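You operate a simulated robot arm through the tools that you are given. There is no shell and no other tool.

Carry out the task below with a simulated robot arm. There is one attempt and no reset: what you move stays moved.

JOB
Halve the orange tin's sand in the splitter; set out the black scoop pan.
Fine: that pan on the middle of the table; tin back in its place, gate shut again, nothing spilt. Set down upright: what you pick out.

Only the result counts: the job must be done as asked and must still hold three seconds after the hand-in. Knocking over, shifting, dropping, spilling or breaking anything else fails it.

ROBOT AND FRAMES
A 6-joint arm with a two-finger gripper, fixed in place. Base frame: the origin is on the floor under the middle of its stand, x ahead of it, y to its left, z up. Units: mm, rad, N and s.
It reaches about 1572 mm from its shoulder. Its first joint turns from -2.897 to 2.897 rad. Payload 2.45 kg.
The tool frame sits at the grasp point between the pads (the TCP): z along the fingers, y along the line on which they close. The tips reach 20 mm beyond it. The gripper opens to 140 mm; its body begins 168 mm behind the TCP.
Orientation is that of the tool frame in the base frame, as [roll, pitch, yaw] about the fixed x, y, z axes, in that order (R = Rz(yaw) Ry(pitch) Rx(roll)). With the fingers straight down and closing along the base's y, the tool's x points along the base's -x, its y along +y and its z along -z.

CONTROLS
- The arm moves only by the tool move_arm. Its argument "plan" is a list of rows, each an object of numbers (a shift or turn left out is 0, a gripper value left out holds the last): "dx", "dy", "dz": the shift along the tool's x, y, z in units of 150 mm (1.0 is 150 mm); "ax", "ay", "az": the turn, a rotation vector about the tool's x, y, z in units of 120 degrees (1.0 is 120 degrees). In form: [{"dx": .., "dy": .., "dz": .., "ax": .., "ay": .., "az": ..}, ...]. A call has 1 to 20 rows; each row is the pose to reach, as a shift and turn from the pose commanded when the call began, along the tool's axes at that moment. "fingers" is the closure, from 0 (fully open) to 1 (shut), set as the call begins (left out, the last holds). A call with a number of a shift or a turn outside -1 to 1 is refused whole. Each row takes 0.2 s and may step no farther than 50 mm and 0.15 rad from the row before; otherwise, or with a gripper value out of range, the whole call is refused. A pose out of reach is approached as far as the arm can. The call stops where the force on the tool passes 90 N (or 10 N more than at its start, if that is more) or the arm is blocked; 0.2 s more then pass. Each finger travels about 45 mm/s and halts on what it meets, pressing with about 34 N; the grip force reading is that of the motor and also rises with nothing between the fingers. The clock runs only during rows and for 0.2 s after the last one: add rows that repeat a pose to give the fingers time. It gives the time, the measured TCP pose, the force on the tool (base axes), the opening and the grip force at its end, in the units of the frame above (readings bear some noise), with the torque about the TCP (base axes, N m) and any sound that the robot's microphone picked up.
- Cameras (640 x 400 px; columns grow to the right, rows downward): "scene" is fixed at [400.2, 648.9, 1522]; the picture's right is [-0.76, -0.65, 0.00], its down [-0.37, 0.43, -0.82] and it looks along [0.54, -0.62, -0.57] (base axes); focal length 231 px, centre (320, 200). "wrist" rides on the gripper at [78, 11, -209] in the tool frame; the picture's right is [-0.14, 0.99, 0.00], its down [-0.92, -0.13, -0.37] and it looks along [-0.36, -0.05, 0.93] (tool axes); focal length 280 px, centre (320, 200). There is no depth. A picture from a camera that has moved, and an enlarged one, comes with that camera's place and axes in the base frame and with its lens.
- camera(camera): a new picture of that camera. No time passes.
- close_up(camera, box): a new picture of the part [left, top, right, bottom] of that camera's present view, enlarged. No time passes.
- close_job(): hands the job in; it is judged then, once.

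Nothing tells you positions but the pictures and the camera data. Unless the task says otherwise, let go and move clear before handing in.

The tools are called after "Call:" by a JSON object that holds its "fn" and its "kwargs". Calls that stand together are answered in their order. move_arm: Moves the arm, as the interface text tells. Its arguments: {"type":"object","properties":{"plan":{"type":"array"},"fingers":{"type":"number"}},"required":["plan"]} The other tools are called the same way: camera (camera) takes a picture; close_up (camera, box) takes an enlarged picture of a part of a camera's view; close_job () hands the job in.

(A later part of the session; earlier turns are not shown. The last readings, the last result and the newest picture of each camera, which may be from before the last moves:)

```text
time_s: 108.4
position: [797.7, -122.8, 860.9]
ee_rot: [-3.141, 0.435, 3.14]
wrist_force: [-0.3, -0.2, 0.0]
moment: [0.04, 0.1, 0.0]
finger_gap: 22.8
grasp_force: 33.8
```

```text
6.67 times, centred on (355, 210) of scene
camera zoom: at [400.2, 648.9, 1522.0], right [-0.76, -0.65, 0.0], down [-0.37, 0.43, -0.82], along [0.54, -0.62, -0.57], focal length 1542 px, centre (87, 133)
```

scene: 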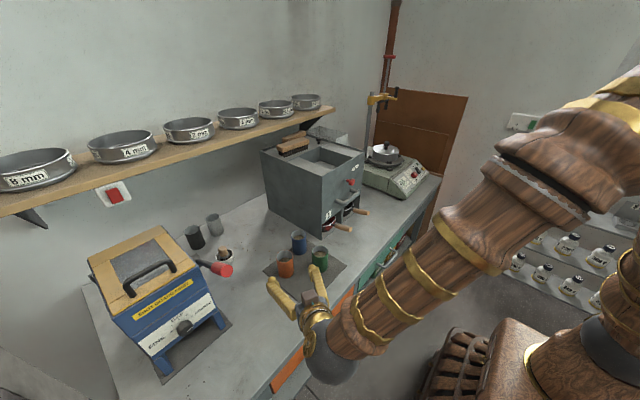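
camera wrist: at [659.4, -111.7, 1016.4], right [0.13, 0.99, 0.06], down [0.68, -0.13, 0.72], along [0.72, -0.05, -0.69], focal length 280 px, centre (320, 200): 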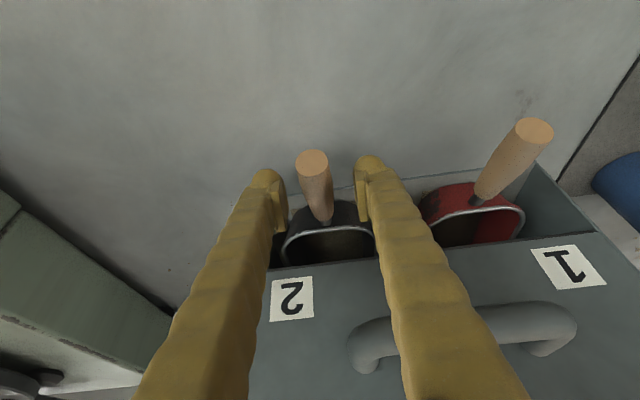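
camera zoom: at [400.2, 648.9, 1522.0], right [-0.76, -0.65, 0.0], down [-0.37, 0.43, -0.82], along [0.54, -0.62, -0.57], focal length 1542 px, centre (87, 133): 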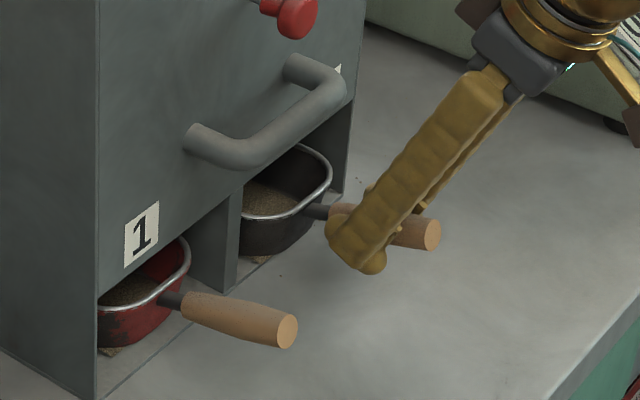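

The pan slides easily, and the tan patch moves with it, so it belongs to the pan. Pulling on smoothly.

Call:
{"fn": "move_arm", "kwargs": {"plan": [{"dx": 0.0302, "dz": -0.0141}, {"dx": 0.0846, "dz": -0.0394}, {"dx": 0.151, "dz": -0.0704}, {"dx": 0.2235, "dz": -0.1042}, {"dx": 0.296, "dz": -0.138}, {"dx": 0.3625, "dz": -0.169}, {"dx": 0.4108, "dz": -0.1916}, {"dx": 0.435, "dz": -0.2028}]}}

Call:
{"fn": "camera", "kwargs": {"camera": "wrist"}}

Call:
{"fn": "close_up", "kwargs": {"camera": "scene", "box": [320, 180, 400, 250]}}

```text
time_s: 110.2
position: [726.3, -123.4, 860.9]
ee_rot: [3.141, 0.437, 3.139]
wrist_force: [1.3, 0.4, -0.4]
moment: [-0.03, -0.21, 0.01]
finger_gap: 22.7
grasp_force: 34.1
```

```text
taken
camera wrist: at [567.3, -111.5, 1016.4], right [0.13, 0.99, 0.06], down [0.68, -0.13, 0.72], along [0.72, -0.05, -0.69], focal length 280 px, centre (320, 200)
```

wrist: 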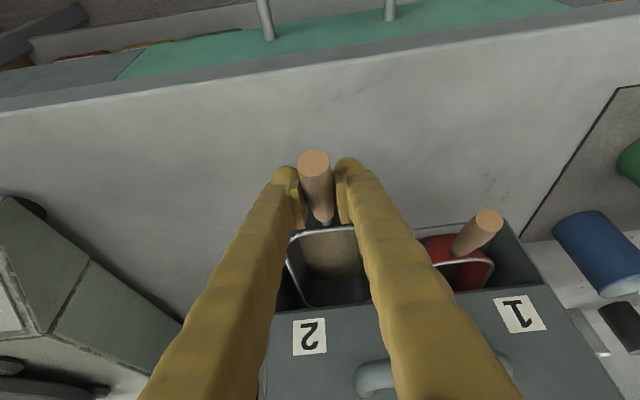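

```text
5.71 times, centred on (360, 215) of scene
camera zoom: at [400.2, 648.9, 1522.0], right [-0.76, -0.65, 0.0], down [-0.37, 0.43, -0.82], along [0.54, -0.62, -0.57], focal length 1322 px, centre (91, 114)
```

zoom: 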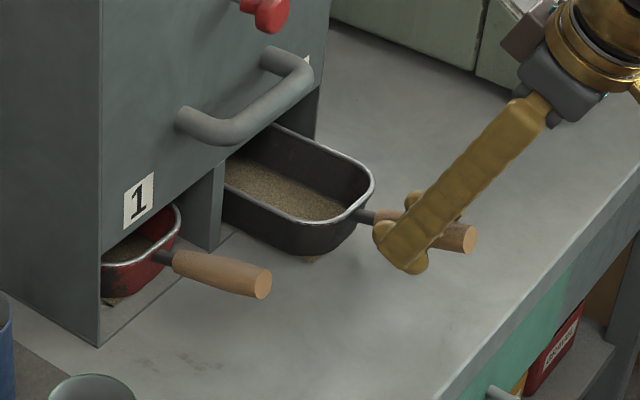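

More than 90 mm out and still level. I'll pull another 50 mm.

Call:
{"fn": "move_arm", "kwargs": {"plan": [{"dx": 0.0302, "dz": -0.0141}, {"dx": 0.0846, "dz": -0.0394}, {"dx": 0.151, "dz": -0.0704}, {"dx": 0.2175, "dz": -0.1014}, {"dx": 0.2719, "dz": -0.1268}, {"dx": 0.3021, "dz": -0.1409}]}}

Call:
{"fn": "camera", "kwargs": {"camera": "wrist"}}

Call:
{"fn": "close_up", "kwargs": {"camera": "scene", "box": [320, 180, 400, 250]}}

```text
time_s: 111.6
position: [676.2, -121.8, 860.3]
ee_rot: [-3.141, 0.436, -3.141]
wrist_force: [0.4, 0.2, -0.2]
moment: [-0.02, -0.12, 0.0]
finger_gap: 22.5
grasp_force: 33.8
```

```text
taken
camera wrist: at [517.3, -111.2, 1016.6], right [0.13, 0.99, 0.06], down [0.68, -0.13, 0.72], along [0.72, -0.05, -0.69], focal length 280 px, centre (320, 200)
```

wrist: 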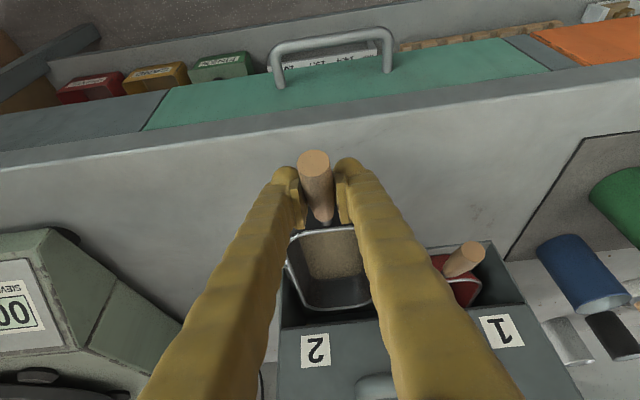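

```text
5.71 times, centred on (360, 215) of scene
camera zoom: at [400.2, 648.9, 1522.0], right [-0.76, -0.65, 0.0], down [-0.37, 0.43, -0.82], along [0.54, -0.62, -0.57], focal length 1322 px, centre (91, 114)
```

zoom: 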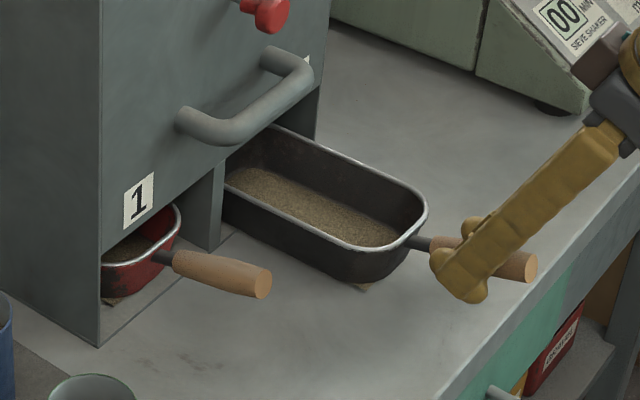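

The pan is long, about 200 mm, and still part-way under the splitter. I'll pull another 65 mm so its body is fully clear in front.

Call:
{"fn": "move_arm", "kwargs": {"plan": [{"dx": 0.0302, "dz": -0.0141}, {"dx": 0.0846, "dz": -0.0394}, {"dx": 0.151, "dz": -0.0704}, {"dx": 0.2235, "dz": -0.1042}, {"dx": 0.296, "dz": -0.138}, {"dx": 0.3564, "dz": -0.1662}, {"dx": 0.3927, "dz": -0.1831}]}}

Call:
{"fn": "camera", "kwargs": {"camera": "wrist"}}

Call:
{"fn": "close_up", "kwargs": {"camera": "scene", "box": [320, 180, 420, 260]}}

```text
time_s: 113.2
position: [611.1, -122.0, 859.9]
ee_rot: [3.141, 0.435, 3.14]
wrist_force: [0.4, 0.1, 0.1]
moment: [-0.01, 0.41, 0.0]
finger_gap: 22.6
grasp_force: 34.6
```

```text
taken
camera wrist: at [452.3, -111.6, 1016.3], right [0.13, 0.99, 0.06], down [0.68, -0.13, 0.72], along [0.72, -0.05, -0.69], focal length 280 px, centre (320, 200)
```

wrist: 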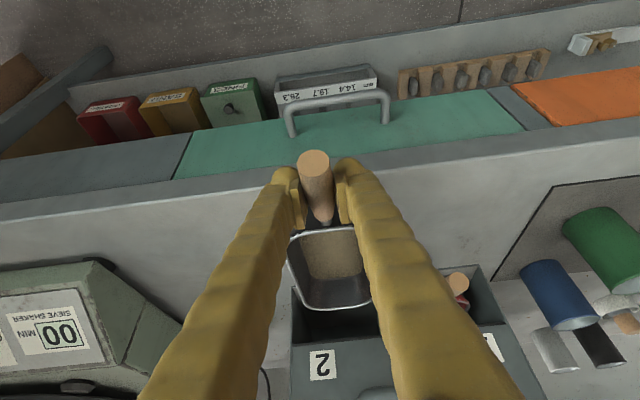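

```text
5.00 times, centred on (370, 220) of scene
camera zoom: at [400.2, 648.9, 1522.0], right [-0.76, -0.65, 0.0], down [-0.37, 0.43, -0.82], along [0.54, -0.62, -0.57], focal length 1156 px, centre (70, 100)
```

zoom: 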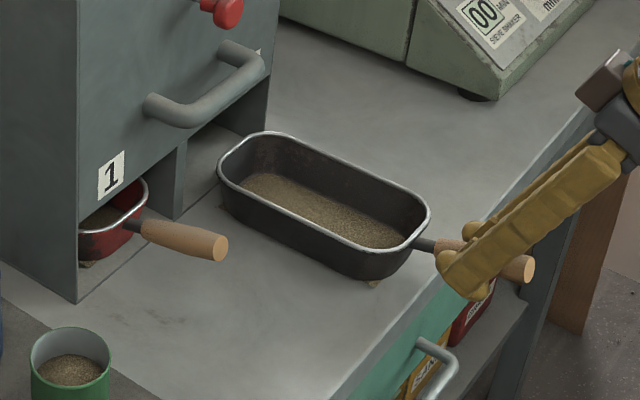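

The pan is fully out on the table: its body spans about x 668–862, y -173..-71, centred near (767, -122). I'll let go of the handle and retreat so I can regrasp the pan by its body, over its centre of mass.

Call:
{"fn": "move_arm", "kwargs": {"plan": [{"dz": 0}, {"dz": 0}, {"dz": 0}, {"dz": 0}], "fingers": 0.55}}

Call:
{"fn": "move_arm", "kwargs": {"plan": [{"dz": -0.15}, {"dz": -0.4}, {"dz": -0.7}, {"dz": -1.0}]}}

Call:
{"fn": "camera", "kwargs": {"camera": "wrist"}}

Call:
{"fn": "close_up", "kwargs": {"camera": "scene", "box": [320, 180, 420, 260]}}

```text
time_s: 114.2
position: [611.6, -122.5, 859.6]
ee_rot: [3.142, 0.436, 3.14]
wrist_force: [-0.1, -0.1, -0.5]
moment: [-0.02, 0.0, 0.02]
finger_gap: 63.1
grasp_force: 0.1
```

```text
time_s: 115.2
position: [548.5, -122.3, 996.3]
ee_rot: [-3.142, 0.436, 3.141]
wrist_force: [0.6, -0.3, -0.2]
moment: [-0.01, 0.0, 0.0]
finger_gap: 63.1
grasp_force: 0.1
```

```text
taken
camera wrist: at [388.9, -111.1, 1152.6], right [0.13, 0.99, 0.06], down [0.68, -0.13, 0.72], along [0.72, -0.05, -0.69], focal length 280 px, centre (320, 200)
```

wrist: 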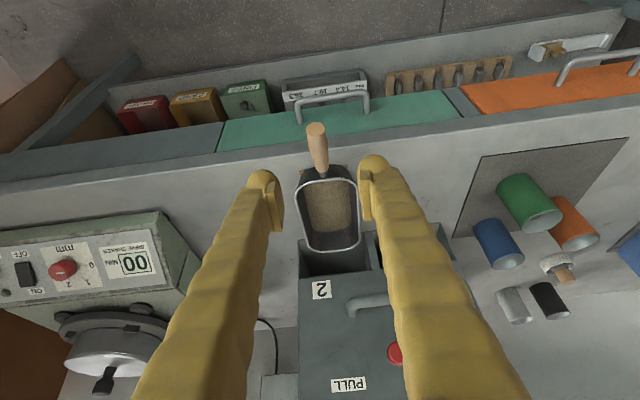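

```text
5.00 times, centred on (370, 220) of scene
camera zoom: at [400.2, 648.9, 1522.0], right [-0.76, -0.65, 0.0], down [-0.37, 0.43, -0.82], along [0.54, -0.62, -0.57], focal length 1156 px, centre (70, 100)
```

zoom: 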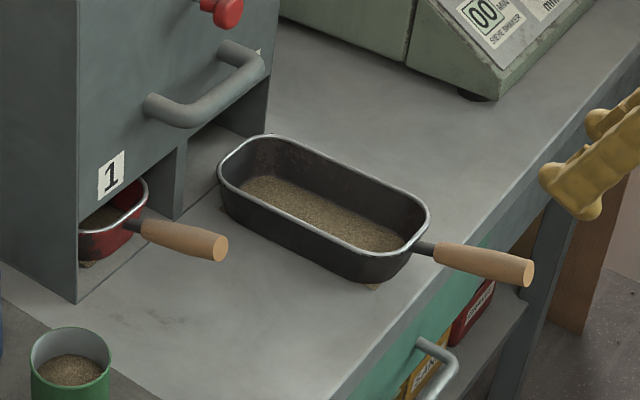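

The pan stands firm and the sand is level inside. I'll rise, turn the fingers vertical, and open them wide over the pan's middle.

Call:
{"fn": "move_arm", "kwargs": {"plan": [{"dx": -0.2375, "dz": -0.0363, "ay": 0.0521}, {"dx": -0.475, "dz": -0.0725, "ay": 0.1042}, {"dx": -0.7125, "dz": -0.1088, "ay": 0.1562}, {"dx": -0.95, "dz": -0.145, "ay": 0.2083}], "fingers": 0.0}}

Call:
{"fn": "move_arm", "kwargs": {"plan": [{"dx": -0.22}, {"dx": -0.44}, {"dx": -0.65}, {"dx": -0.65}]}}

Call:
{"fn": "camera", "kwargs": {"camera": "wrist"}}

```text
time_s: 116.2
position: [669.4, -123.2, 1076.4]
ee_rot: [3.141, -0.002, 3.14]
wrist_force: [0.2, -0.5, 0.3]
moment: [0.0, -0.02, 0.02]
finger_gap: 139.7
grasp_force: 0.0
```

```text
time_s: 117.2
position: [767.1, -122.5, 1075.6]
ee_rot: [3.141, 0.002, 3.14]
wrist_force: [0.9, -0.6, -0.8]
moment: [0.02, 0.05, -0.02]
finger_gap: 140.0
grasp_force: 0.0
```

```text
taken
camera wrist: at [688.6, -111.1, 1284.9], right [0.14, 0.99, 0.0], down [0.92, -0.13, 0.37], along [0.36, -0.05, -0.93], focal length 280 px, centre (320, 200)
```

wrist: 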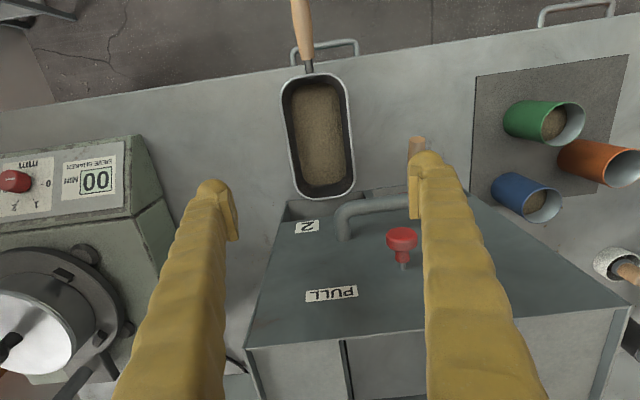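

Call:
{"fn": "close_up", "kwargs": {"camera": "wrist", "box": [240, 60, 400, 210]}}

```text
2.67 times, centred on (320, 135) of wrist
camera zoom: at [688.6, -111.1, 1284.9], right [0.14, 0.99, 0.0], down [0.92, -0.13, 0.37], along [0.36, -0.05, -0.93], focal length 748 px, centre (320, 373)
```

zoom: 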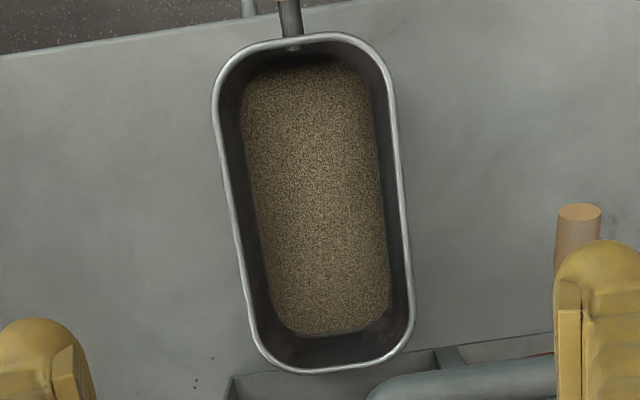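

Pan body: x 667–859, width about 99 mm, centred at y ≈ -122.8. Allowing for the handle I'll grip at x ≈ 752. Descending with the fingers fully open on either side.

Call:
{"fn": "move_arm", "kwargs": {"plan": [{"dx": 0.05, "dz": 0.3}, {"dx": 0.1, "dz": 0.6}, {"dx": 0.1, "dz": 0.87}]}}

Call:
{"fn": "camera", "kwargs": {"camera": "wrist"}}

Call:
{"fn": "close_up", "kwargs": {"camera": "scene", "box": [310, 140, 430, 260]}}

```text
time_s: 118.0
position: [751.7, -122.7, 945.3]
ee_rot: [-3.141, 0.001, 3.139]
wrist_force: [-0.1, -0.3, 0.0]
moment: [0.0, 0.02, 0.0]
finger_gap: 139.8
grasp_force: 0.1
```

```text
taken
camera wrist: at [673.0, -111.9, 1154.4], right [0.14, 0.99, 0.0], down [0.92, -0.13, 0.37], along [0.37, -0.05, -0.93], focal length 280 px, centre (320, 200)
```

wrist: 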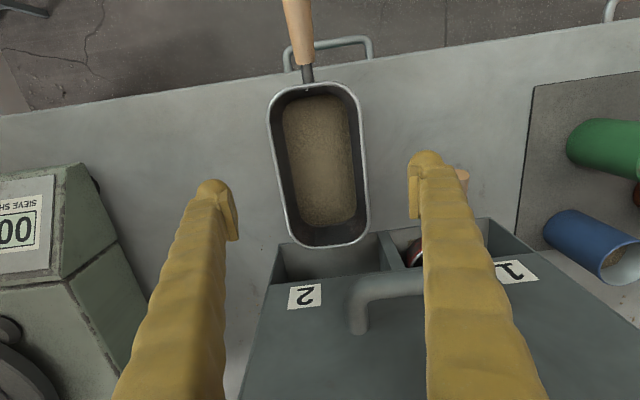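

```text
3.33 times, centred on (370, 200) of scene
camera zoom: at [400.2, 648.9, 1522.0], right [-0.76, -0.65, 0.0], down [-0.37, 0.43, -0.82], along [0.54, -0.62, -0.57], focal length 771 px, centre (153, 200)
```

zoom: 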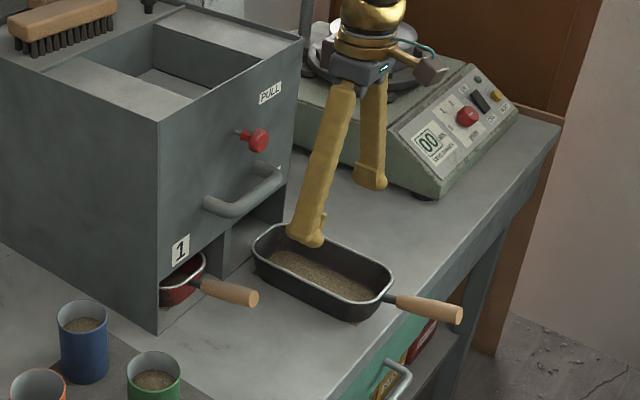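

The fingers straddle the pan with room on both sides and clear of the red pan's handle and the bar. Lowering to rim height.

Call:
{"fn": "move_arm", "kwargs": {"plan": [{"dz": 0.2}, {"dz": 0.4}, {"dz": 0.58}, {"dz": 0.68}, {"dz": 0.72}]}}

Call:
{"fn": "camera", "kwargs": {"camera": "wrist"}}

Call:
{"fn": "close_up", "kwargs": {"camera": "scene", "box": [320, 180, 420, 260]}}

```text
time_s: 119.2
position: [751.5, -123.4, 837.4]
ee_rot: [-3.141, 0.0, 3.14]
wrist_force: [-0.1, 1.0, -0.2]
moment: [0.0, 0.0, -0.01]
finger_gap: 140.2
grasp_force: 0.1
```

```text
taken
camera wrist: at [672.6, -111.7, 1046.4], right [0.14, 0.99, 0.0], down [0.92, -0.13, 0.37], along [0.36, -0.05, -0.93], focal length 280 px, centre (320, 200)
```

wrist: 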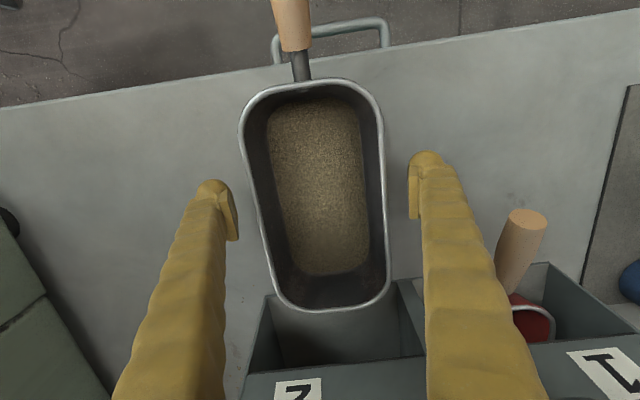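

```text
5.00 times, centred on (370, 220) of scene
camera zoom: at [400.2, 648.9, 1522.0], right [-0.76, -0.65, 0.0], down [-0.37, 0.43, -0.82], along [0.54, -0.62, -0.57], focal length 1156 px, centre (70, 100)
```

zoom: 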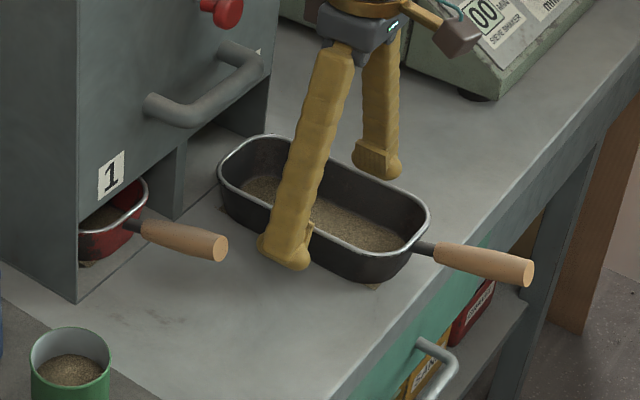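

Centred. Closing slowly onto the pan's sides.

Call:
{"fn": "move_arm", "kwargs": {"plan": [{"dz": 0}, {"dz": 0}, {"dz": 0}, {"dz": 0}, {"dz": 0}, {"dz": 0}, {"dz": 0}, {"dz": 0}], "fingers": 1.0}}

Call:
{"fn": "camera", "kwargs": {"camera": "wrist"}}

Call:
{"fn": "close_up", "kwargs": {"camera": "scene", "box": [320, 180, 420, 260]}}

```text
time_s: 121.0
position: [751.0, -123.1, 837.2]
ee_rot: [3.141, 0.0, 3.139]
wrist_force: [0.0, -1.2, 3.0]
moment: [-0.01, -0.03, 0.05]
finger_gap: 100.6
grasp_force: 33.8
```

```text
taken
camera wrist: at [672.6, -111.7, 1046.5], right [0.14, 0.99, 0.0], down [0.92, -0.13, 0.37], along [0.36, -0.05, -0.93], focal length 280 px, centre (320, 200)
```

wrist: 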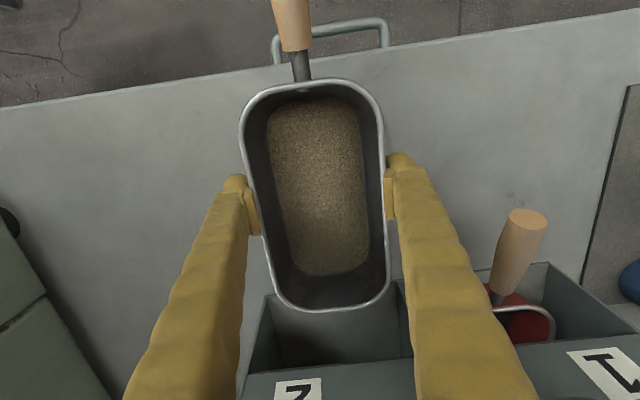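

```text
5.00 times, centred on (370, 220) of scene
camera zoom: at [400.2, 648.9, 1522.0], right [-0.76, -0.65, 0.0], down [-0.37, 0.43, -0.82], along [0.54, -0.62, -0.57], focal length 1156 px, centre (70, 100)
```

zoom: 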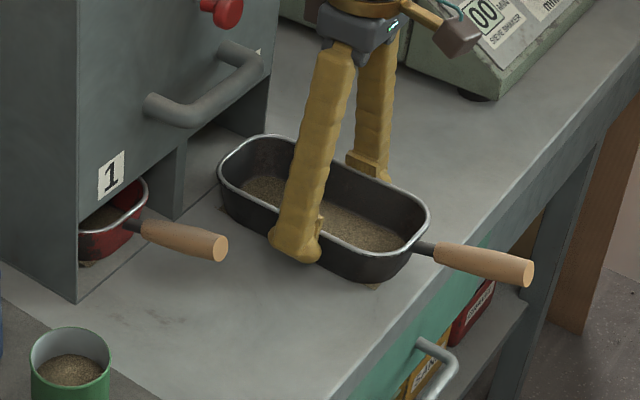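

Gripped at 100.6 mm across the rim. A very slow test lift of a few millimetres comes next.

Call:
{"fn": "move_arm", "kwargs": {"plan": [{"dz": -0.01}, {"dz": -0.02}, {"dz": -0.033}, {"dz": -0.047}, {"dz": -0.06}, {"dz": -0.073}]}}

Call:
{"fn": "camera", "kwargs": {"camera": "wrist"}}

Call:
{"fn": "close_up", "kwargs": {"camera": "scene", "box": [320, 180, 420, 260]}}

```text
time_s: 122.4
position: [750.9, -123.0, 848.4]
ee_rot: [-3.141, 0.0, 3.139]
wrist_force: [0.7, 0.4, -3.6]
moment: [0.0, -0.05, 0.02]
finger_gap: 100.7
grasp_force: 34.0
```

```text
taken
camera wrist: at [672.4, -111.7, 1057.6], right [0.14, 0.99, 0.0], down [0.92, -0.13, 0.37], along [0.36, -0.05, -0.93], focal length 280 px, centre (320, 200)
```

wrist: 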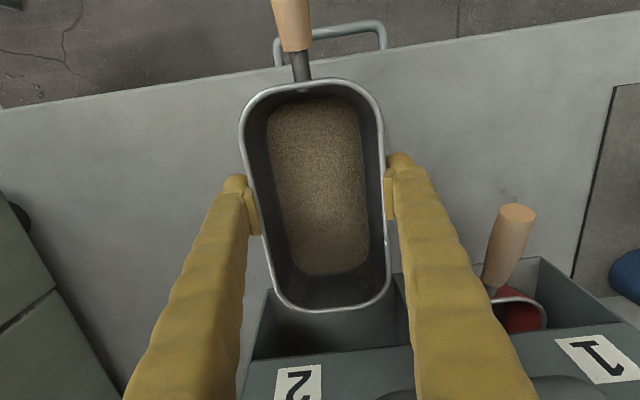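

```text
5.00 times, centred on (370, 220) of scene
camera zoom: at [400.2, 648.9, 1522.0], right [-0.76, -0.65, 0.0], down [-0.37, 0.43, -0.82], along [0.54, -0.62, -0.57], focal length 1156 px, centre (70, 100)
```

zoom: 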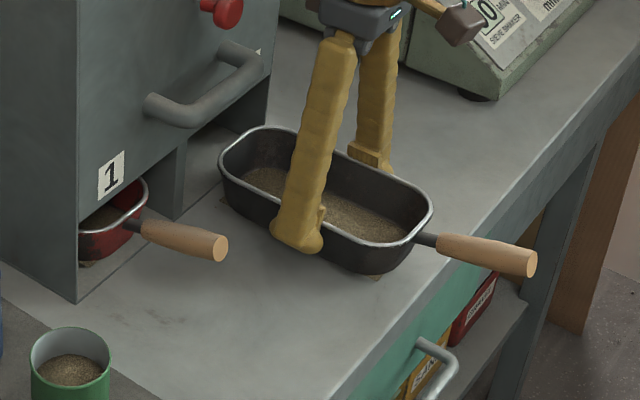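

The pan hangs level (3.6 N, almost no moment), so the grip is over its centre of mass. Before rising I must bring it out from under the bar handle, so first 60 mm toward the robot.

Call:
{"fn": "move_arm", "kwargs": {"plan": [{"dx": 0.024, "dz": -0.01}, {"dx": 0.08, "dz": -0.02}, {"dx": 0.16, "dz": -0.04}, {"dx": 0.24, "dz": -0.05}, {"dx": 0.32, "dz": -0.07}, {"dx": 0.376, "dz": -0.08}, {"dx": 0.4, "dz": -0.08}]}}

Call:
{"fn": "close_up", "kwargs": {"camera": "scene", "box": [320, 160, 440, 260]}}

```text
time_s: 124.0
position: [690.1, -122.7, 860.5]
ee_rot: [-3.141, 0.0, 3.14]
wrist_force: [-0.2, 0.0, -3.4]
moment: [-0.01, -0.06, -0.02]
finger_gap: 100.7
grasp_force: 34.3
```

```text
4.00 times, centred on (380, 210) of scene
camera zoom: at [400.2, 648.9, 1522.0], right [-0.76, -0.65, 0.0], down [-0.37, 0.43, -0.82], along [0.54, -0.62, -0.57], focal length 925 px, centre (80, 160)
```

zoom: 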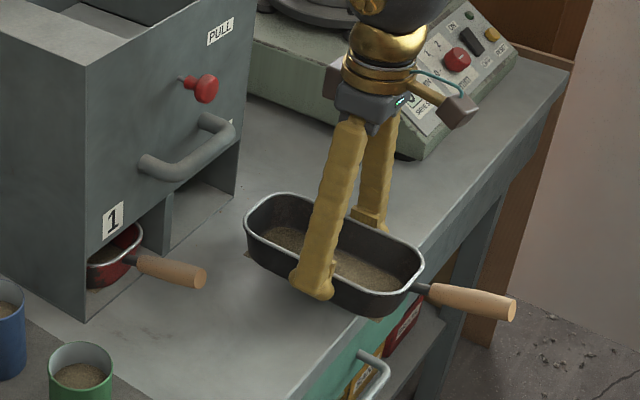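

Level and clear of the bar. Lifting smoothly to carry height.

Call:
{"fn": "move_arm", "kwargs": {"plan": [{"dz": -0.0267}, {"dz": -0.08}, {"dz": -0.16}, {"dz": -0.2467}, {"dz": -0.3333}, {"dz": -0.42}, {"dz": -0.5067}, {"dz": -0.5933}, {"dz": -0.6733}, {"dz": -0.7467}, {"dz": -0.8}, {"dz": -0.8333}]}}

Call:
{"fn": "close_up", "kwargs": {"camera": "scene", "box": [320, 110, 460, 230]}}

Call:
{"fn": "camera", "kwargs": {"camera": "wrist"}}

```text
time_s: 126.6
position: [692.2, -121.6, 986.8]
ee_rot: [-3.14, 0.0, 3.139]
wrist_force: [-0.8, -0.4, -3.0]
moment: [0.0, -0.08, 0.01]
finger_gap: 100.4
grasp_force: 33.9
```

```text
3.33 times, centred on (390, 170) of scene
camera zoom: at [400.2, 648.9, 1522.0], right [-0.76, -0.65, 0.0], down [-0.37, 0.43, -0.82], along [0.54, -0.62, -0.57], focal length 771 px, centre (87, 300)
```

zoom: 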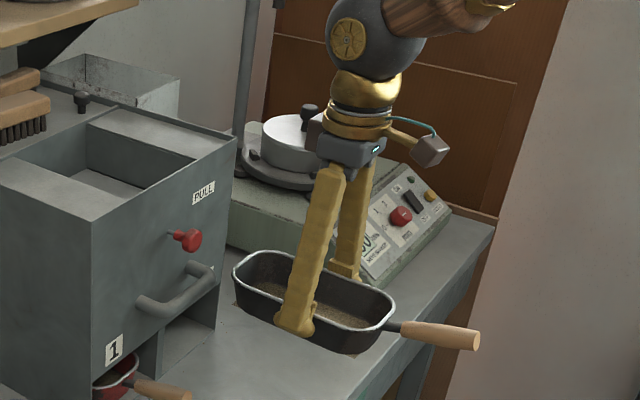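

```text
taken
camera wrist: at [612.9, -111.3, 1194.7], right [0.14, 0.99, 0.0], down [0.92, -0.13, 0.37], along [0.36, -0.05, -0.93], focal length 280 px, centre (320, 200)
```

wrist: 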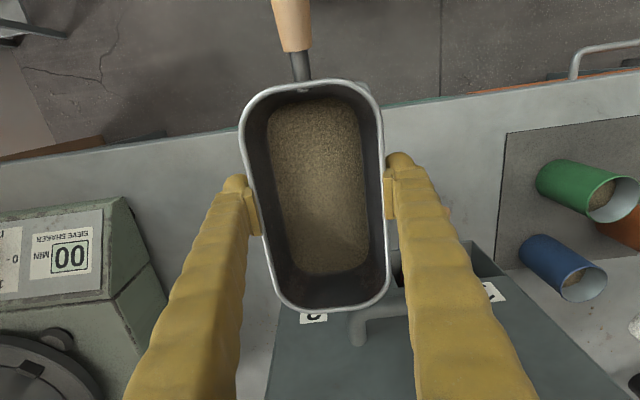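

The pan is level at carry height. Now I'll carry it sideways in front of the splitter and turn it 90° so its handle will point to the left (+y), keeping it clear of the bar handle.

Call:
{"fn": "move_arm", "kwargs": {"plan": [{"dx": 0.02, "dy": 0.0189, "az": 0.015}, {"dx": 0.06, "dy": 0.0568, "az": 0.045}, {"dx": 0.1, "dy": 0.1042, "az": 0.0825}, {"dx": 0.14, "dy": 0.161, "az": 0.1275}, {"dx": 0.167, "dy": 0.2178, "az": 0.1725}, {"dx": 0.167, "dy": 0.2746, "az": 0.2175}, {"dx": 0.167, "dy": 0.3315, "az": 0.2625}, {"dx": 0.167, "dy": 0.3883, "az": 0.3075}, {"dx": 0.167, "dy": 0.4451, "az": 0.3525}, {"dx": 0.167, "dy": 0.5019, "az": 0.3975}, {"dx": 0.167, "dy": 0.5587, "az": 0.4425}, {"dx": 0.167, "dy": 0.6156, "az": 0.4875}, {"dx": 0.167, "dy": 0.6724, "az": 0.5325}, {"dx": 0.167, "dy": 0.7292, "az": 0.5775}, {"dx": 0.167, "dy": 0.786, "az": 0.6225}, {"dx": 0.167, "dy": 0.8428, "az": 0.6675}, {"dx": 0.167, "dy": 0.8902, "az": 0.705}, {"dx": 0.167, "dy": 0.9281, "az": 0.735}, {"dx": 0.167, "dy": 0.947, "az": 0.75}]}}

Call:
{"fn": "camera", "kwargs": {"camera": "scene"}}

Call:
{"fn": "camera", "kwargs": {"camera": "wrist"}}

```text
time_s: 130.6
position: [665.7, 19.6, 985.5]
ee_rot: [-3.141, 0.001, 1.568]
wrist_force: [0.0, 0.0, -3.8]
moment: [-0.06, 0.01, 0.0]
finger_gap: 100.0
grasp_force: 34.0
```

```text
taken
```

scene: 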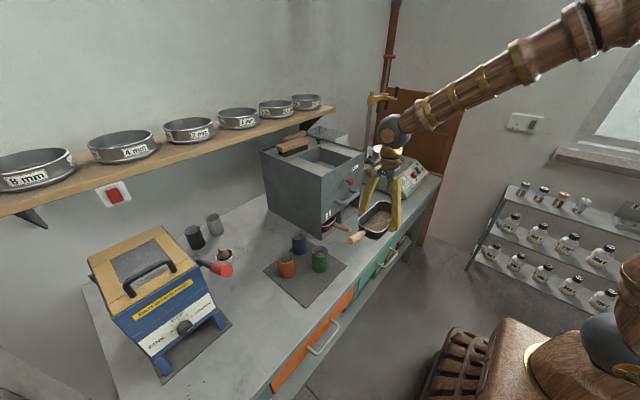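

```text
taken
camera wrist: at [676.8, 97.6, 1194.4], right [0.99, -0.14, 0.0], down [-0.13, -0.92, 0.37], along [-0.05, -0.37, -0.93], focal length 280 px, centre (320, 200)
```

wrist: 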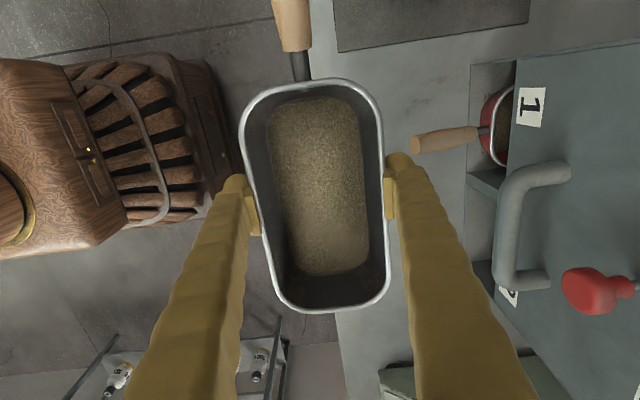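

The pan has turned and stays level, with the handle now toward +y. I'll carry it on to the left, still in front of the splitter.

Call:
{"fn": "move_arm", "kwargs": {"plan": [{"dx": 0.0296, "dy": 0.008}, {"dx": 0.0888, "dy": 0.024}, {"dx": 0.1678, "dy": 0.0454}, {"dx": 0.2566, "dy": 0.0694}, {"dx": 0.3455, "dy": 0.0935}, {"dx": 0.4343, "dy": 0.1175}, {"dx": 0.5231, "dy": 0.1415}, {"dx": 0.6119, "dy": 0.1655}, {"dx": 0.7008, "dy": 0.1896}, {"dx": 0.7896, "dy": 0.2136}, {"dx": 0.8686, "dy": 0.235}, {"dx": 0.9278, "dy": 0.251}, {"dx": 0.9673, "dy": 0.2617}, {"dx": 0.987, "dy": 0.267}]}}

```text
time_s: 133.6
position: [705.4, 168.5, 984.2]
ee_rot: [3.14, 0.0, 1.57]
wrist_force: [0.6, -0.1, -2.3]
moment: [-0.07, -0.02, 0.0]
finger_gap: 99.9
grasp_force: 34.0
```

Call:
{"fn": "move_arm", "kwargs": {"plan": [{"dx": 0.0139, "dy": 0.028}, {"dx": 0.0416, "dy": 0.084}, {"dx": 0.0729, "dy": 0.147}, {"dx": 0.1041, "dy": 0.21}, {"dx": 0.1388, "dy": 0.28}, {"dx": 0.1735, "dy": 0.35}, {"dx": 0.2082, "dy": 0.42}, {"dx": 0.2429, "dy": 0.49}, {"dx": 0.2776, "dy": 0.56}, {"dx": 0.3088, "dy": 0.623}, {"dx": 0.3331, "dy": 0.672}, {"dx": 0.347, "dy": 0.7}]}}

Call:
{"fn": "camera", "kwargs": {"camera": "scene"}}

Call:
{"fn": "camera", "kwargs": {"camera": "wrist"}}

```text
time_s: 136.2
position: [811.4, 219.3, 985.5]
ee_rot: [-3.141, -0.001, 1.57]
wrist_force: [-0.2, 0.1, -2.9]
moment: [-0.08, 0.04, -0.01]
finger_gap: 99.8
grasp_force: 33.8
```

```text
taken
```

scene: 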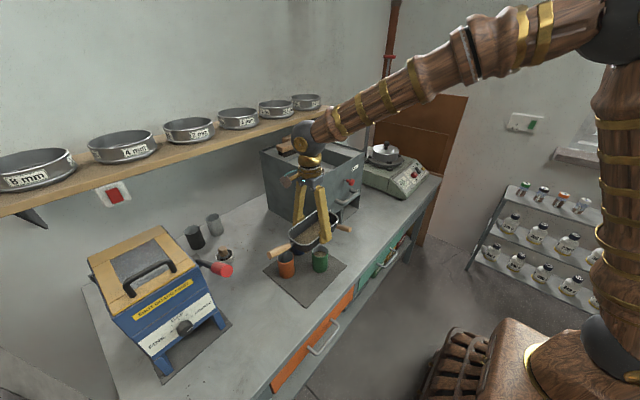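

```text
taken
camera wrist: at [822.0, 297.7, 1194.3], right [0.99, -0.14, 0.0], down [-0.13, -0.92, 0.37], along [-0.05, -0.37, -0.93], focal length 280 px, centre (320, 200)
```

wrist: 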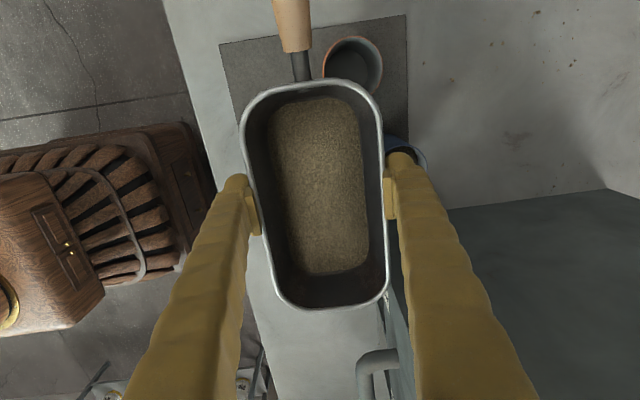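

Pan level, now above the tins with about 60 mm clearance. Carrying it straight back (+x) alongside the splitter's left flank.

Call:
{"fn": "move_arm", "kwargs": {"plan": [{"dx": 0.002, "dy": 0.0296}, {"dx": 0.005, "dy": 0.0888}, {"dx": 0.01, "dy": 0.1678}, {"dx": 0.015, "dy": 0.2566}, {"dx": 0.015, "dy": 0.3455}, {"dx": 0.015, "dy": 0.4343}, {"dx": 0.015, "dy": 0.5231}, {"dx": 0.015, "dy": 0.6119}, {"dx": 0.015, "dy": 0.7008}, {"dx": 0.015, "dy": 0.7896}, {"dx": 0.015, "dy": 0.8686}, {"dx": 0.015, "dy": 0.9278}, {"dx": 0.015, "dy": 0.9673}, {"dx": 0.015, "dy": 0.987}]}}

Call:
{"fn": "camera", "kwargs": {"camera": "wrist"}}

Call:
{"fn": "close_up", "kwargs": {"camera": "scene", "box": [200, 100, 400, 260]}}

```text
time_s: 139.2
position: [959.1, 221.1, 984.4]
ee_rot: [-3.141, 0.0, 1.568]
wrist_force: [0.1, 0.2, -2.9]
moment: [-0.08, 0.0, 0.01]
finger_gap: 99.7
grasp_force: 34.2
```

```text
taken
camera wrist: at [970.3, 299.8, 1194.1], right [0.99, -0.14, 0.0], down [-0.13, -0.92, 0.37], along [-0.05, -0.37, -0.93], focal length 280 px, centre (320, 200)
```

wrist: 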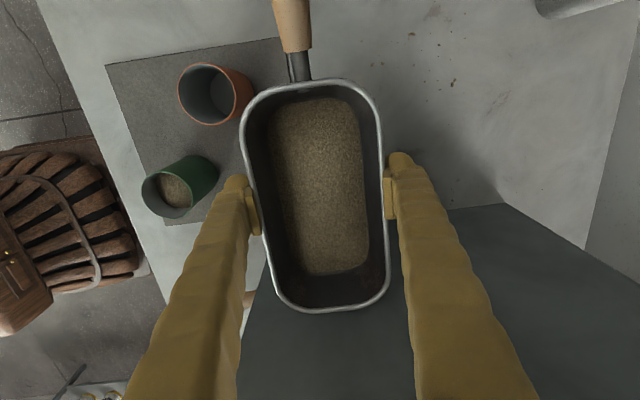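

```text
2.50 times, centred on (300, 180) of scene
camera zoom: at [400.2, 648.9, 1522.0], right [-0.76, -0.65, 0.0], down [-0.37, 0.43, -0.82], along [0.54, -0.62, -0.57], focal length 578 px, centre (370, 250)
```

zoom: 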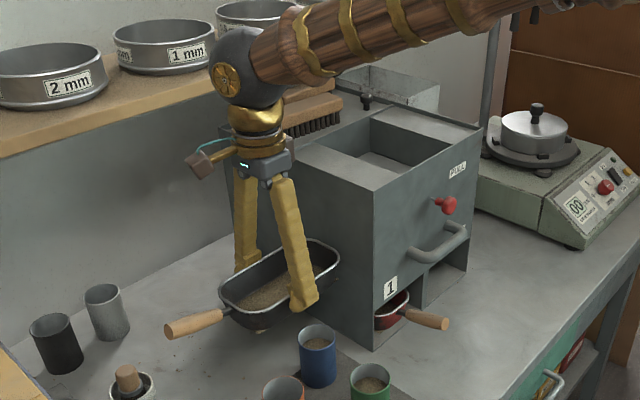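

The shelf's front edge is at about x 1101, so I'll stop the pan near x ≈ 1027. That keeps the wrist well clear of the shelf and the fingers clear of the blue tin.

Call:
{"fn": "move_arm", "kwargs": {"plan": [{"dy": 0.025}, {"dy": 0.08}, {"dy": 0.155}, {"dy": 0.235}, {"dy": 0.315}, {"dy": 0.385}, {"dy": 0.435}, {"dy": 0.453}]}}

Call:
{"fn": "camera", "kwargs": {"camera": "wrist"}}

Call:
{"fn": "close_up", "kwargs": {"camera": "scene", "box": [180, 90, 400, 270]}}

```text
time_s: 141.0
position: [1028.0, 221.0, 983.9]
ee_rot: [-3.142, 0.0, 1.569]
wrist_force: [0.0, 0.0, -3.1]
moment: [-0.09, 0.0, -0.01]
finger_gap: 99.6
grasp_force: 34.0
```

```text
taken
camera wrist: at [1038.2, 299.9, 1193.9], right [0.99, -0.14, 0.0], down [-0.13, -0.92, 0.37], along [-0.05, -0.37, -0.93], focal length 280 px, centre (320, 200)
```

wrist: 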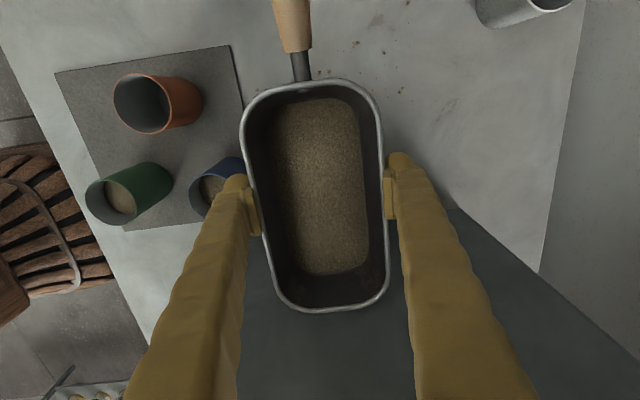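

```text
2.22 times, centred on (290, 180) of scene
camera zoom: at [400.2, 648.9, 1522.0], right [-0.76, -0.65, 0.0], down [-0.37, 0.43, -0.82], along [0.54, -0.62, -0.57], focal length 514 px, centre (387, 244)
```

zoom: 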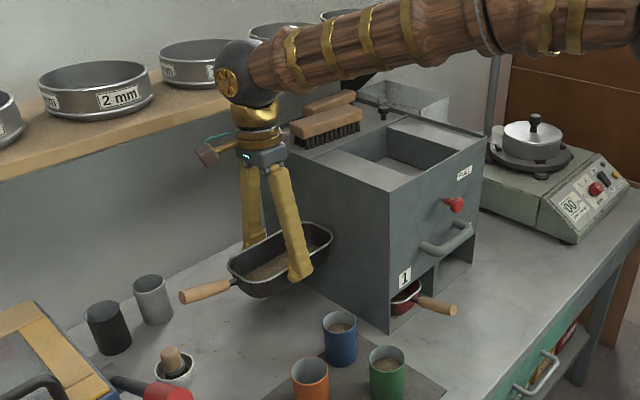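

The pan is over the clear middle of the table: about 20 mm off the splitter's flank and well clear of the blue tin and the mortar. Lowering it smoothly.

Call:
{"fn": "move_arm", "kwargs": {"plan": [{"dz": 0.0267}, {"dz": 0.08}, {"dz": 0.16}, {"dz": 0.2467}, {"dz": 0.3333}, {"dz": 0.42}, {"dz": 0.5067}, {"dz": 0.5933}, {"dz": 0.68}, {"dz": 0.76}, {"dz": 0.8267}, {"dz": 0.86}]}}

Call:
{"fn": "camera", "kwargs": {"camera": "wrist"}}

Call:
{"fn": "close_up", "kwargs": {"camera": "scene", "box": [180, 110, 400, 290]}}

```text
time_s: 143.6
position: [1027.8, 222.3, 855.3]
ee_rot: [-3.141, 0.001, 1.568]
wrist_force: [-0.1, -1.3, -3.6]
moment: [-0.09, -0.02, 0.0]
finger_gap: 99.3
grasp_force: 33.9
```

```text
taken
camera wrist: at [1038.1, 299.7, 1064.9], right [0.99, -0.14, 0.0], down [-0.13, -0.92, 0.37], along [-0.05, -0.37, -0.93], focal length 280 px, centre (320, 200)
```

wrist: 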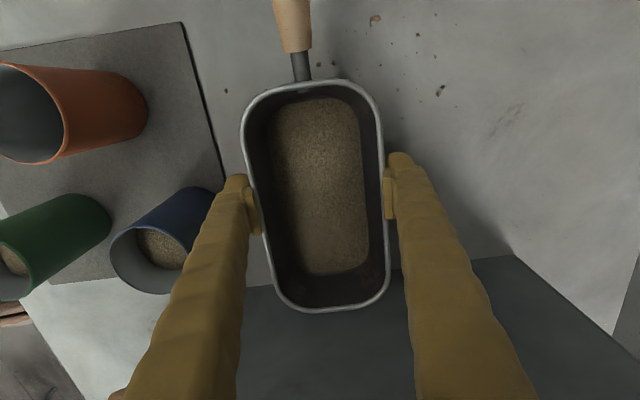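

```text
2.22 times, centred on (290, 200) of scene
camera zoom: at [400.2, 648.9, 1522.0], right [-0.76, -0.65, 0.0], down [-0.37, 0.43, -0.82], along [0.54, -0.62, -0.57], focal length 514 px, centre (387, 200)
```

zoom: 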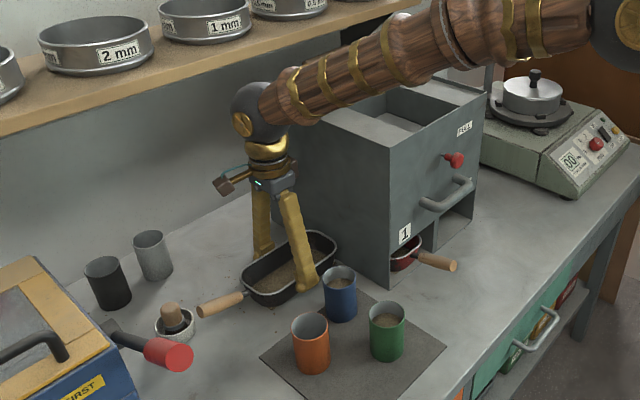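

About 18 mm to go and still level. Lowering the last stretch in small steps.

Call:
{"fn": "move_arm", "kwargs": {"plan": [{"dz": 0.03}, {"dz": 0.06}, {"dz": 0.08}, {"dz": 0.09}]}}

Call:
{"fn": "move_arm", "kwargs": {"plan": [{"dz": 0.0067}, {"dz": 0.0133}]}}

```text
time_s: 144.6
position: [1026.2, 220.2, 842.1]
ee_rot: [-3.141, 0.001, 1.568]
wrist_force: [0.1, -1.0, -3.8]
moment: [-0.05, -0.01, -0.02]
finger_gap: 99.7
grasp_force: 33.3
```

```text
time_s: 145.2
position: [1026.7, 221.0, 841.9]
ee_rot: [3.141, 0.0, 1.569]
wrist_force: [-2.6, -0.1, 7.2]
moment: [0.67, 0.14, 0.18]
finger_gap: 99.4
grasp_force: 34.0
```

It has touched down at one end first. One more small step to seat it flat.

Call:
{"fn": "move_arm", "kwargs": {"plan": [{"dz": 0.0053}, {"dz": 0.0107}]}}

Call:
{"fn": "camera", "kwargs": {"camera": "wrist"}}

Call:
{"fn": "close_up", "kwargs": {"camera": "scene", "box": [240, 180, 340, 260]}}

```text
time_s: 145.8
position: [1027.1, 221.5, 839.7]
ee_rot: [-3.141, -0.002, 1.568]
wrist_force: [-2.2, -6.4, 19.4]
moment: [0.32, 0.36, 0.09]
finger_gap: 99.5
grasp_force: 34.0
```

```text
taken
camera wrist: at [1038.1, 299.1, 1049.4], right [0.99, -0.14, 0.0], down [-0.13, -0.92, 0.37], along [-0.05, -0.37, -0.93], focal length 280 px, centre (320, 200)
```

wrist: 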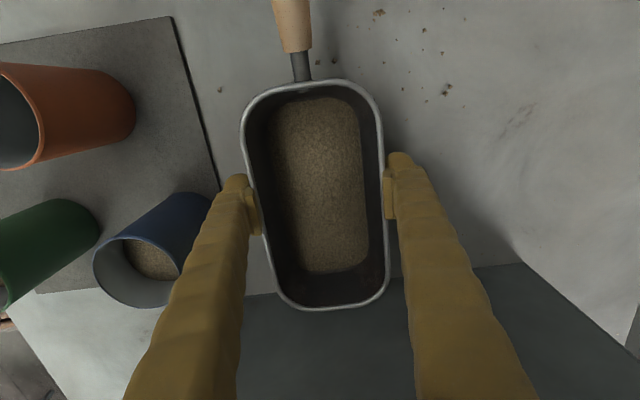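

```text
5.00 times, centred on (290, 220) of scene
camera zoom: at [400.2, 648.9, 1522.0], right [-0.76, -0.65, 0.0], down [-0.37, 0.43, -0.82], along [0.54, -0.62, -0.57], focal length 1156 px, centre (470, 100)
```

zoom: 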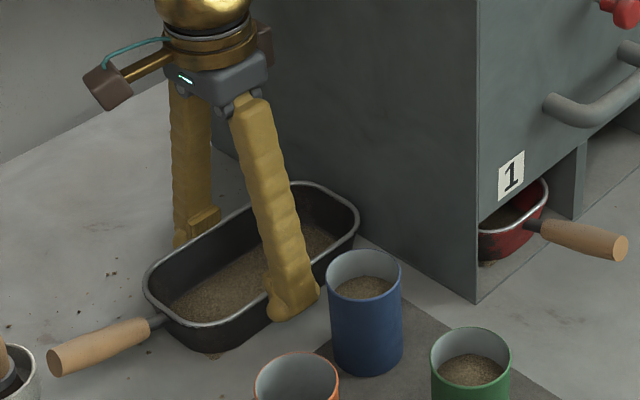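

The pan is seated flat on the table. I'll relieve the downward push, then open the fingers only a little so they stay clear of the blue tin and the splitter.

Call:
{"fn": "move_arm", "kwargs": {"plan": [{"dz": -0.006}, {"dz": -0.0107}]}}

Call:
{"fn": "move_arm", "kwargs": {"plan": [{"dz": 0}, {"dz": 0}, {"dz": 0}], "fingers": 0.17}}

Call:
{"fn": "camera", "kwargs": {"camera": "wrist"}}

Call:
{"fn": "close_up", "kwargs": {"camera": "scene", "box": [240, 180, 340, 260]}}

```text
time_s: 146.4
position: [1027.4, 221.5, 840.7]
ee_rot: [-3.141, 0.0, 1.57]
wrist_force: [3.6, -2.2, 7.6]
moment: [0.1, -0.46, -0.22]
finger_gap: 99.7
grasp_force: 33.9
```

```text
time_s: 147.2
position: [1028.2, 221.5, 841.8]
ee_rot: [3.142, -0.001, 1.569]
wrist_force: [-0.3, -0.5, -0.4]
moment: [0.0, 0.01, 0.01]
finger_gap: 116.4
grasp_force: 0.0
```

```text
taken
camera wrist: at [1038.0, 299.8, 1049.6], right [0.99, -0.14, 0.0], down [-0.13, -0.92, 0.37], along [-0.05, -0.37, -0.93], focal length 280 px, centre (320, 200)
```

wrist: 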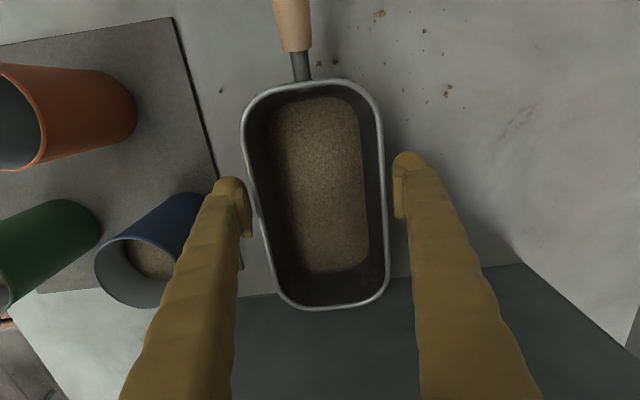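

```text
5.00 times, centred on (290, 220) of scene
camera zoom: at [400.2, 648.9, 1522.0], right [-0.76, -0.65, 0.0], down [-0.37, 0.43, -0.82], along [0.54, -0.62, -0.57], focal length 1156 px, centre (470, 100)
```

zoom: 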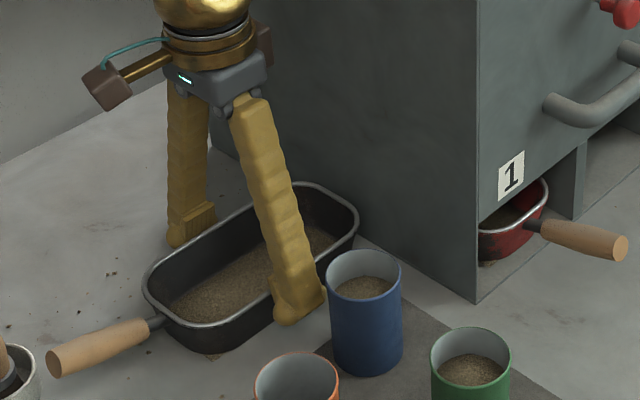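

The pan is free and standing upright. Rising straight up out of it.

Call:
{"fn": "move_arm", "kwargs": {"plan": [{"dz": -0.08}, {"dz": -0.25}, {"dz": -0.5}, {"dz": -0.75}, {"dz": -1.0}]}}

Call:
{"fn": "camera", "kwargs": {"camera": "scene"}}

Call:
{"fn": "camera", "kwargs": {"camera": "wrist"}}

```text
time_s: 148.4
position: [1028.3, 222.0, 991.0]
ee_rot: [3.141, -0.002, 1.568]
wrist_force: [-0.9, 0.0, 0.0]
moment: [0.01, 0.02, 0.01]
finger_gap: 116.1
grasp_force: 0.1
```

```text
taken
```

scene: 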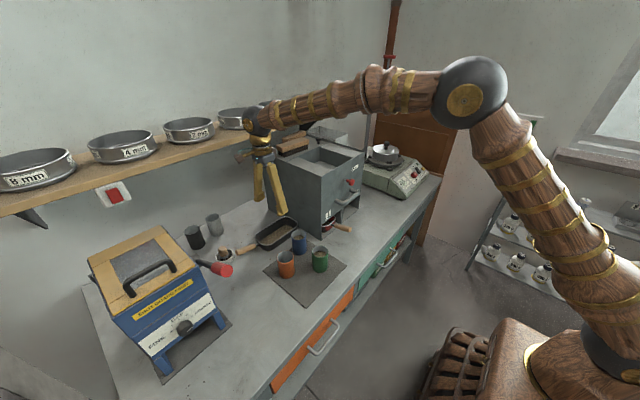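

```text
taken
camera wrist: at [1038.8, 299.1, 1199.5], right [0.99, -0.14, 0.0], down [-0.13, -0.92, 0.37], along [-0.05, -0.37, -0.93], focal length 280 px, centre (320, 200)
```

wrist: 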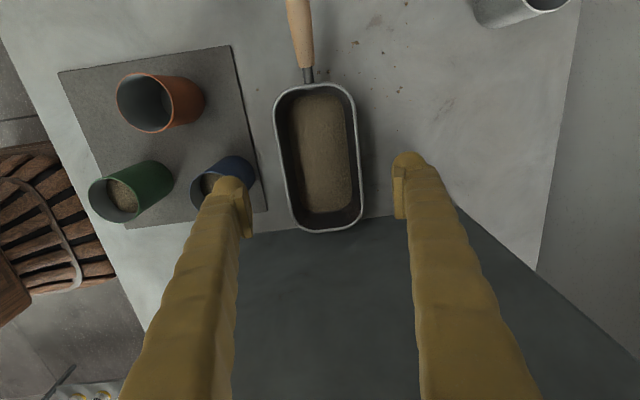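

The pan stands in the open middle of the table with the sand in it. I'm moving the arm back and clear, then I'll verify everything.

Call:
{"fn": "move_arm", "kwargs": {"plan": [{"dy": -0.25, "dz": -0.1}, {"dy": -0.5, "dz": -0.25}, {"dy": -0.75, "dz": -0.4}, {"dy": -1.0, "dz": -0.5}]}}

Call:
{"fn": "move_arm", "kwargs": {"plan": [{"dy": -0.25, "dz": -0.15}, {"dy": -0.5, "dz": -0.3}, {"dy": -0.75, "dz": -0.45}, {"dy": -1.0, "dz": -0.6}]}}

Call:
{"fn": "move_arm", "kwargs": {"plan": [{"dy": -0.25, "dz": -0.2}, {"dy": -0.5, "dz": -0.4}, {"dy": -0.7, "dz": -0.6}, {"dy": -0.8, "dz": -0.8}]}}

Call:
{"fn": "camera", "kwargs": {"camera": "scene"}}

Call:
{"fn": "camera", "kwargs": {"camera": "wrist"}}

```text
time_s: 149.4
position: [877.7, 221.3, 1065.1]
ee_rot: [-3.138, 0.001, 1.569]
wrist_force: [0.1, 0.3, -0.2]
moment: [0.0, 0.03, 0.02]
finger_gap: 116.2
grasp_force: 0.1
```

```text
time_s: 150.4
position: [727.8, 221.6, 1156.1]
ee_rot: [-3.141, -0.001, 1.569]
wrist_force: [-0.6, -0.6, -0.4]
moment: [-0.04, 0.04, 0.0]
finger_gap: 116.3
grasp_force: 0.1
```

```text
time_s: 151.4
position: [608.1, 220.2, 1275.6]
ee_rot: [-3.141, 0.0, 1.572]
wrist_force: [-0.1, -0.3, -0.8]
moment: [-0.01, 0.01, -0.01]
finger_gap: 116.2
grasp_force: 0.1
```

```text
taken
```

scene: 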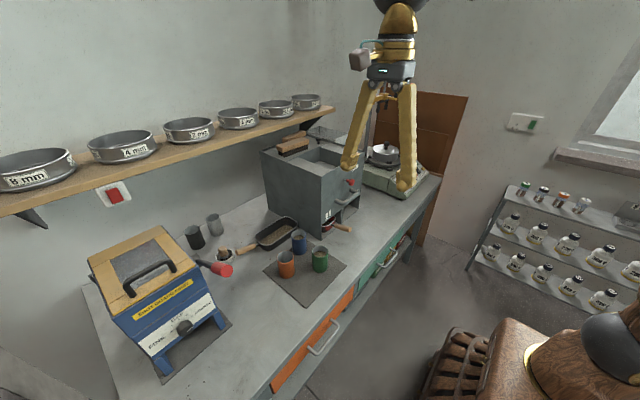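

```text
taken
camera wrist: at [618.4, 300.0, 1484.6], right [0.99, -0.14, 0.0], down [-0.13, -0.92, 0.37], along [-0.05, -0.37, -0.93], focal length 280 px, centre (320, 200)
```

wrist: 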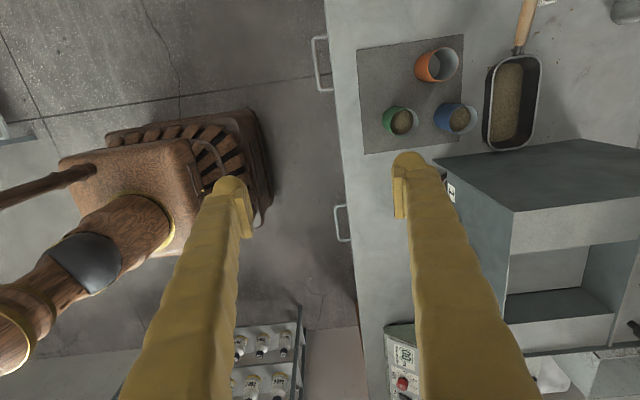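

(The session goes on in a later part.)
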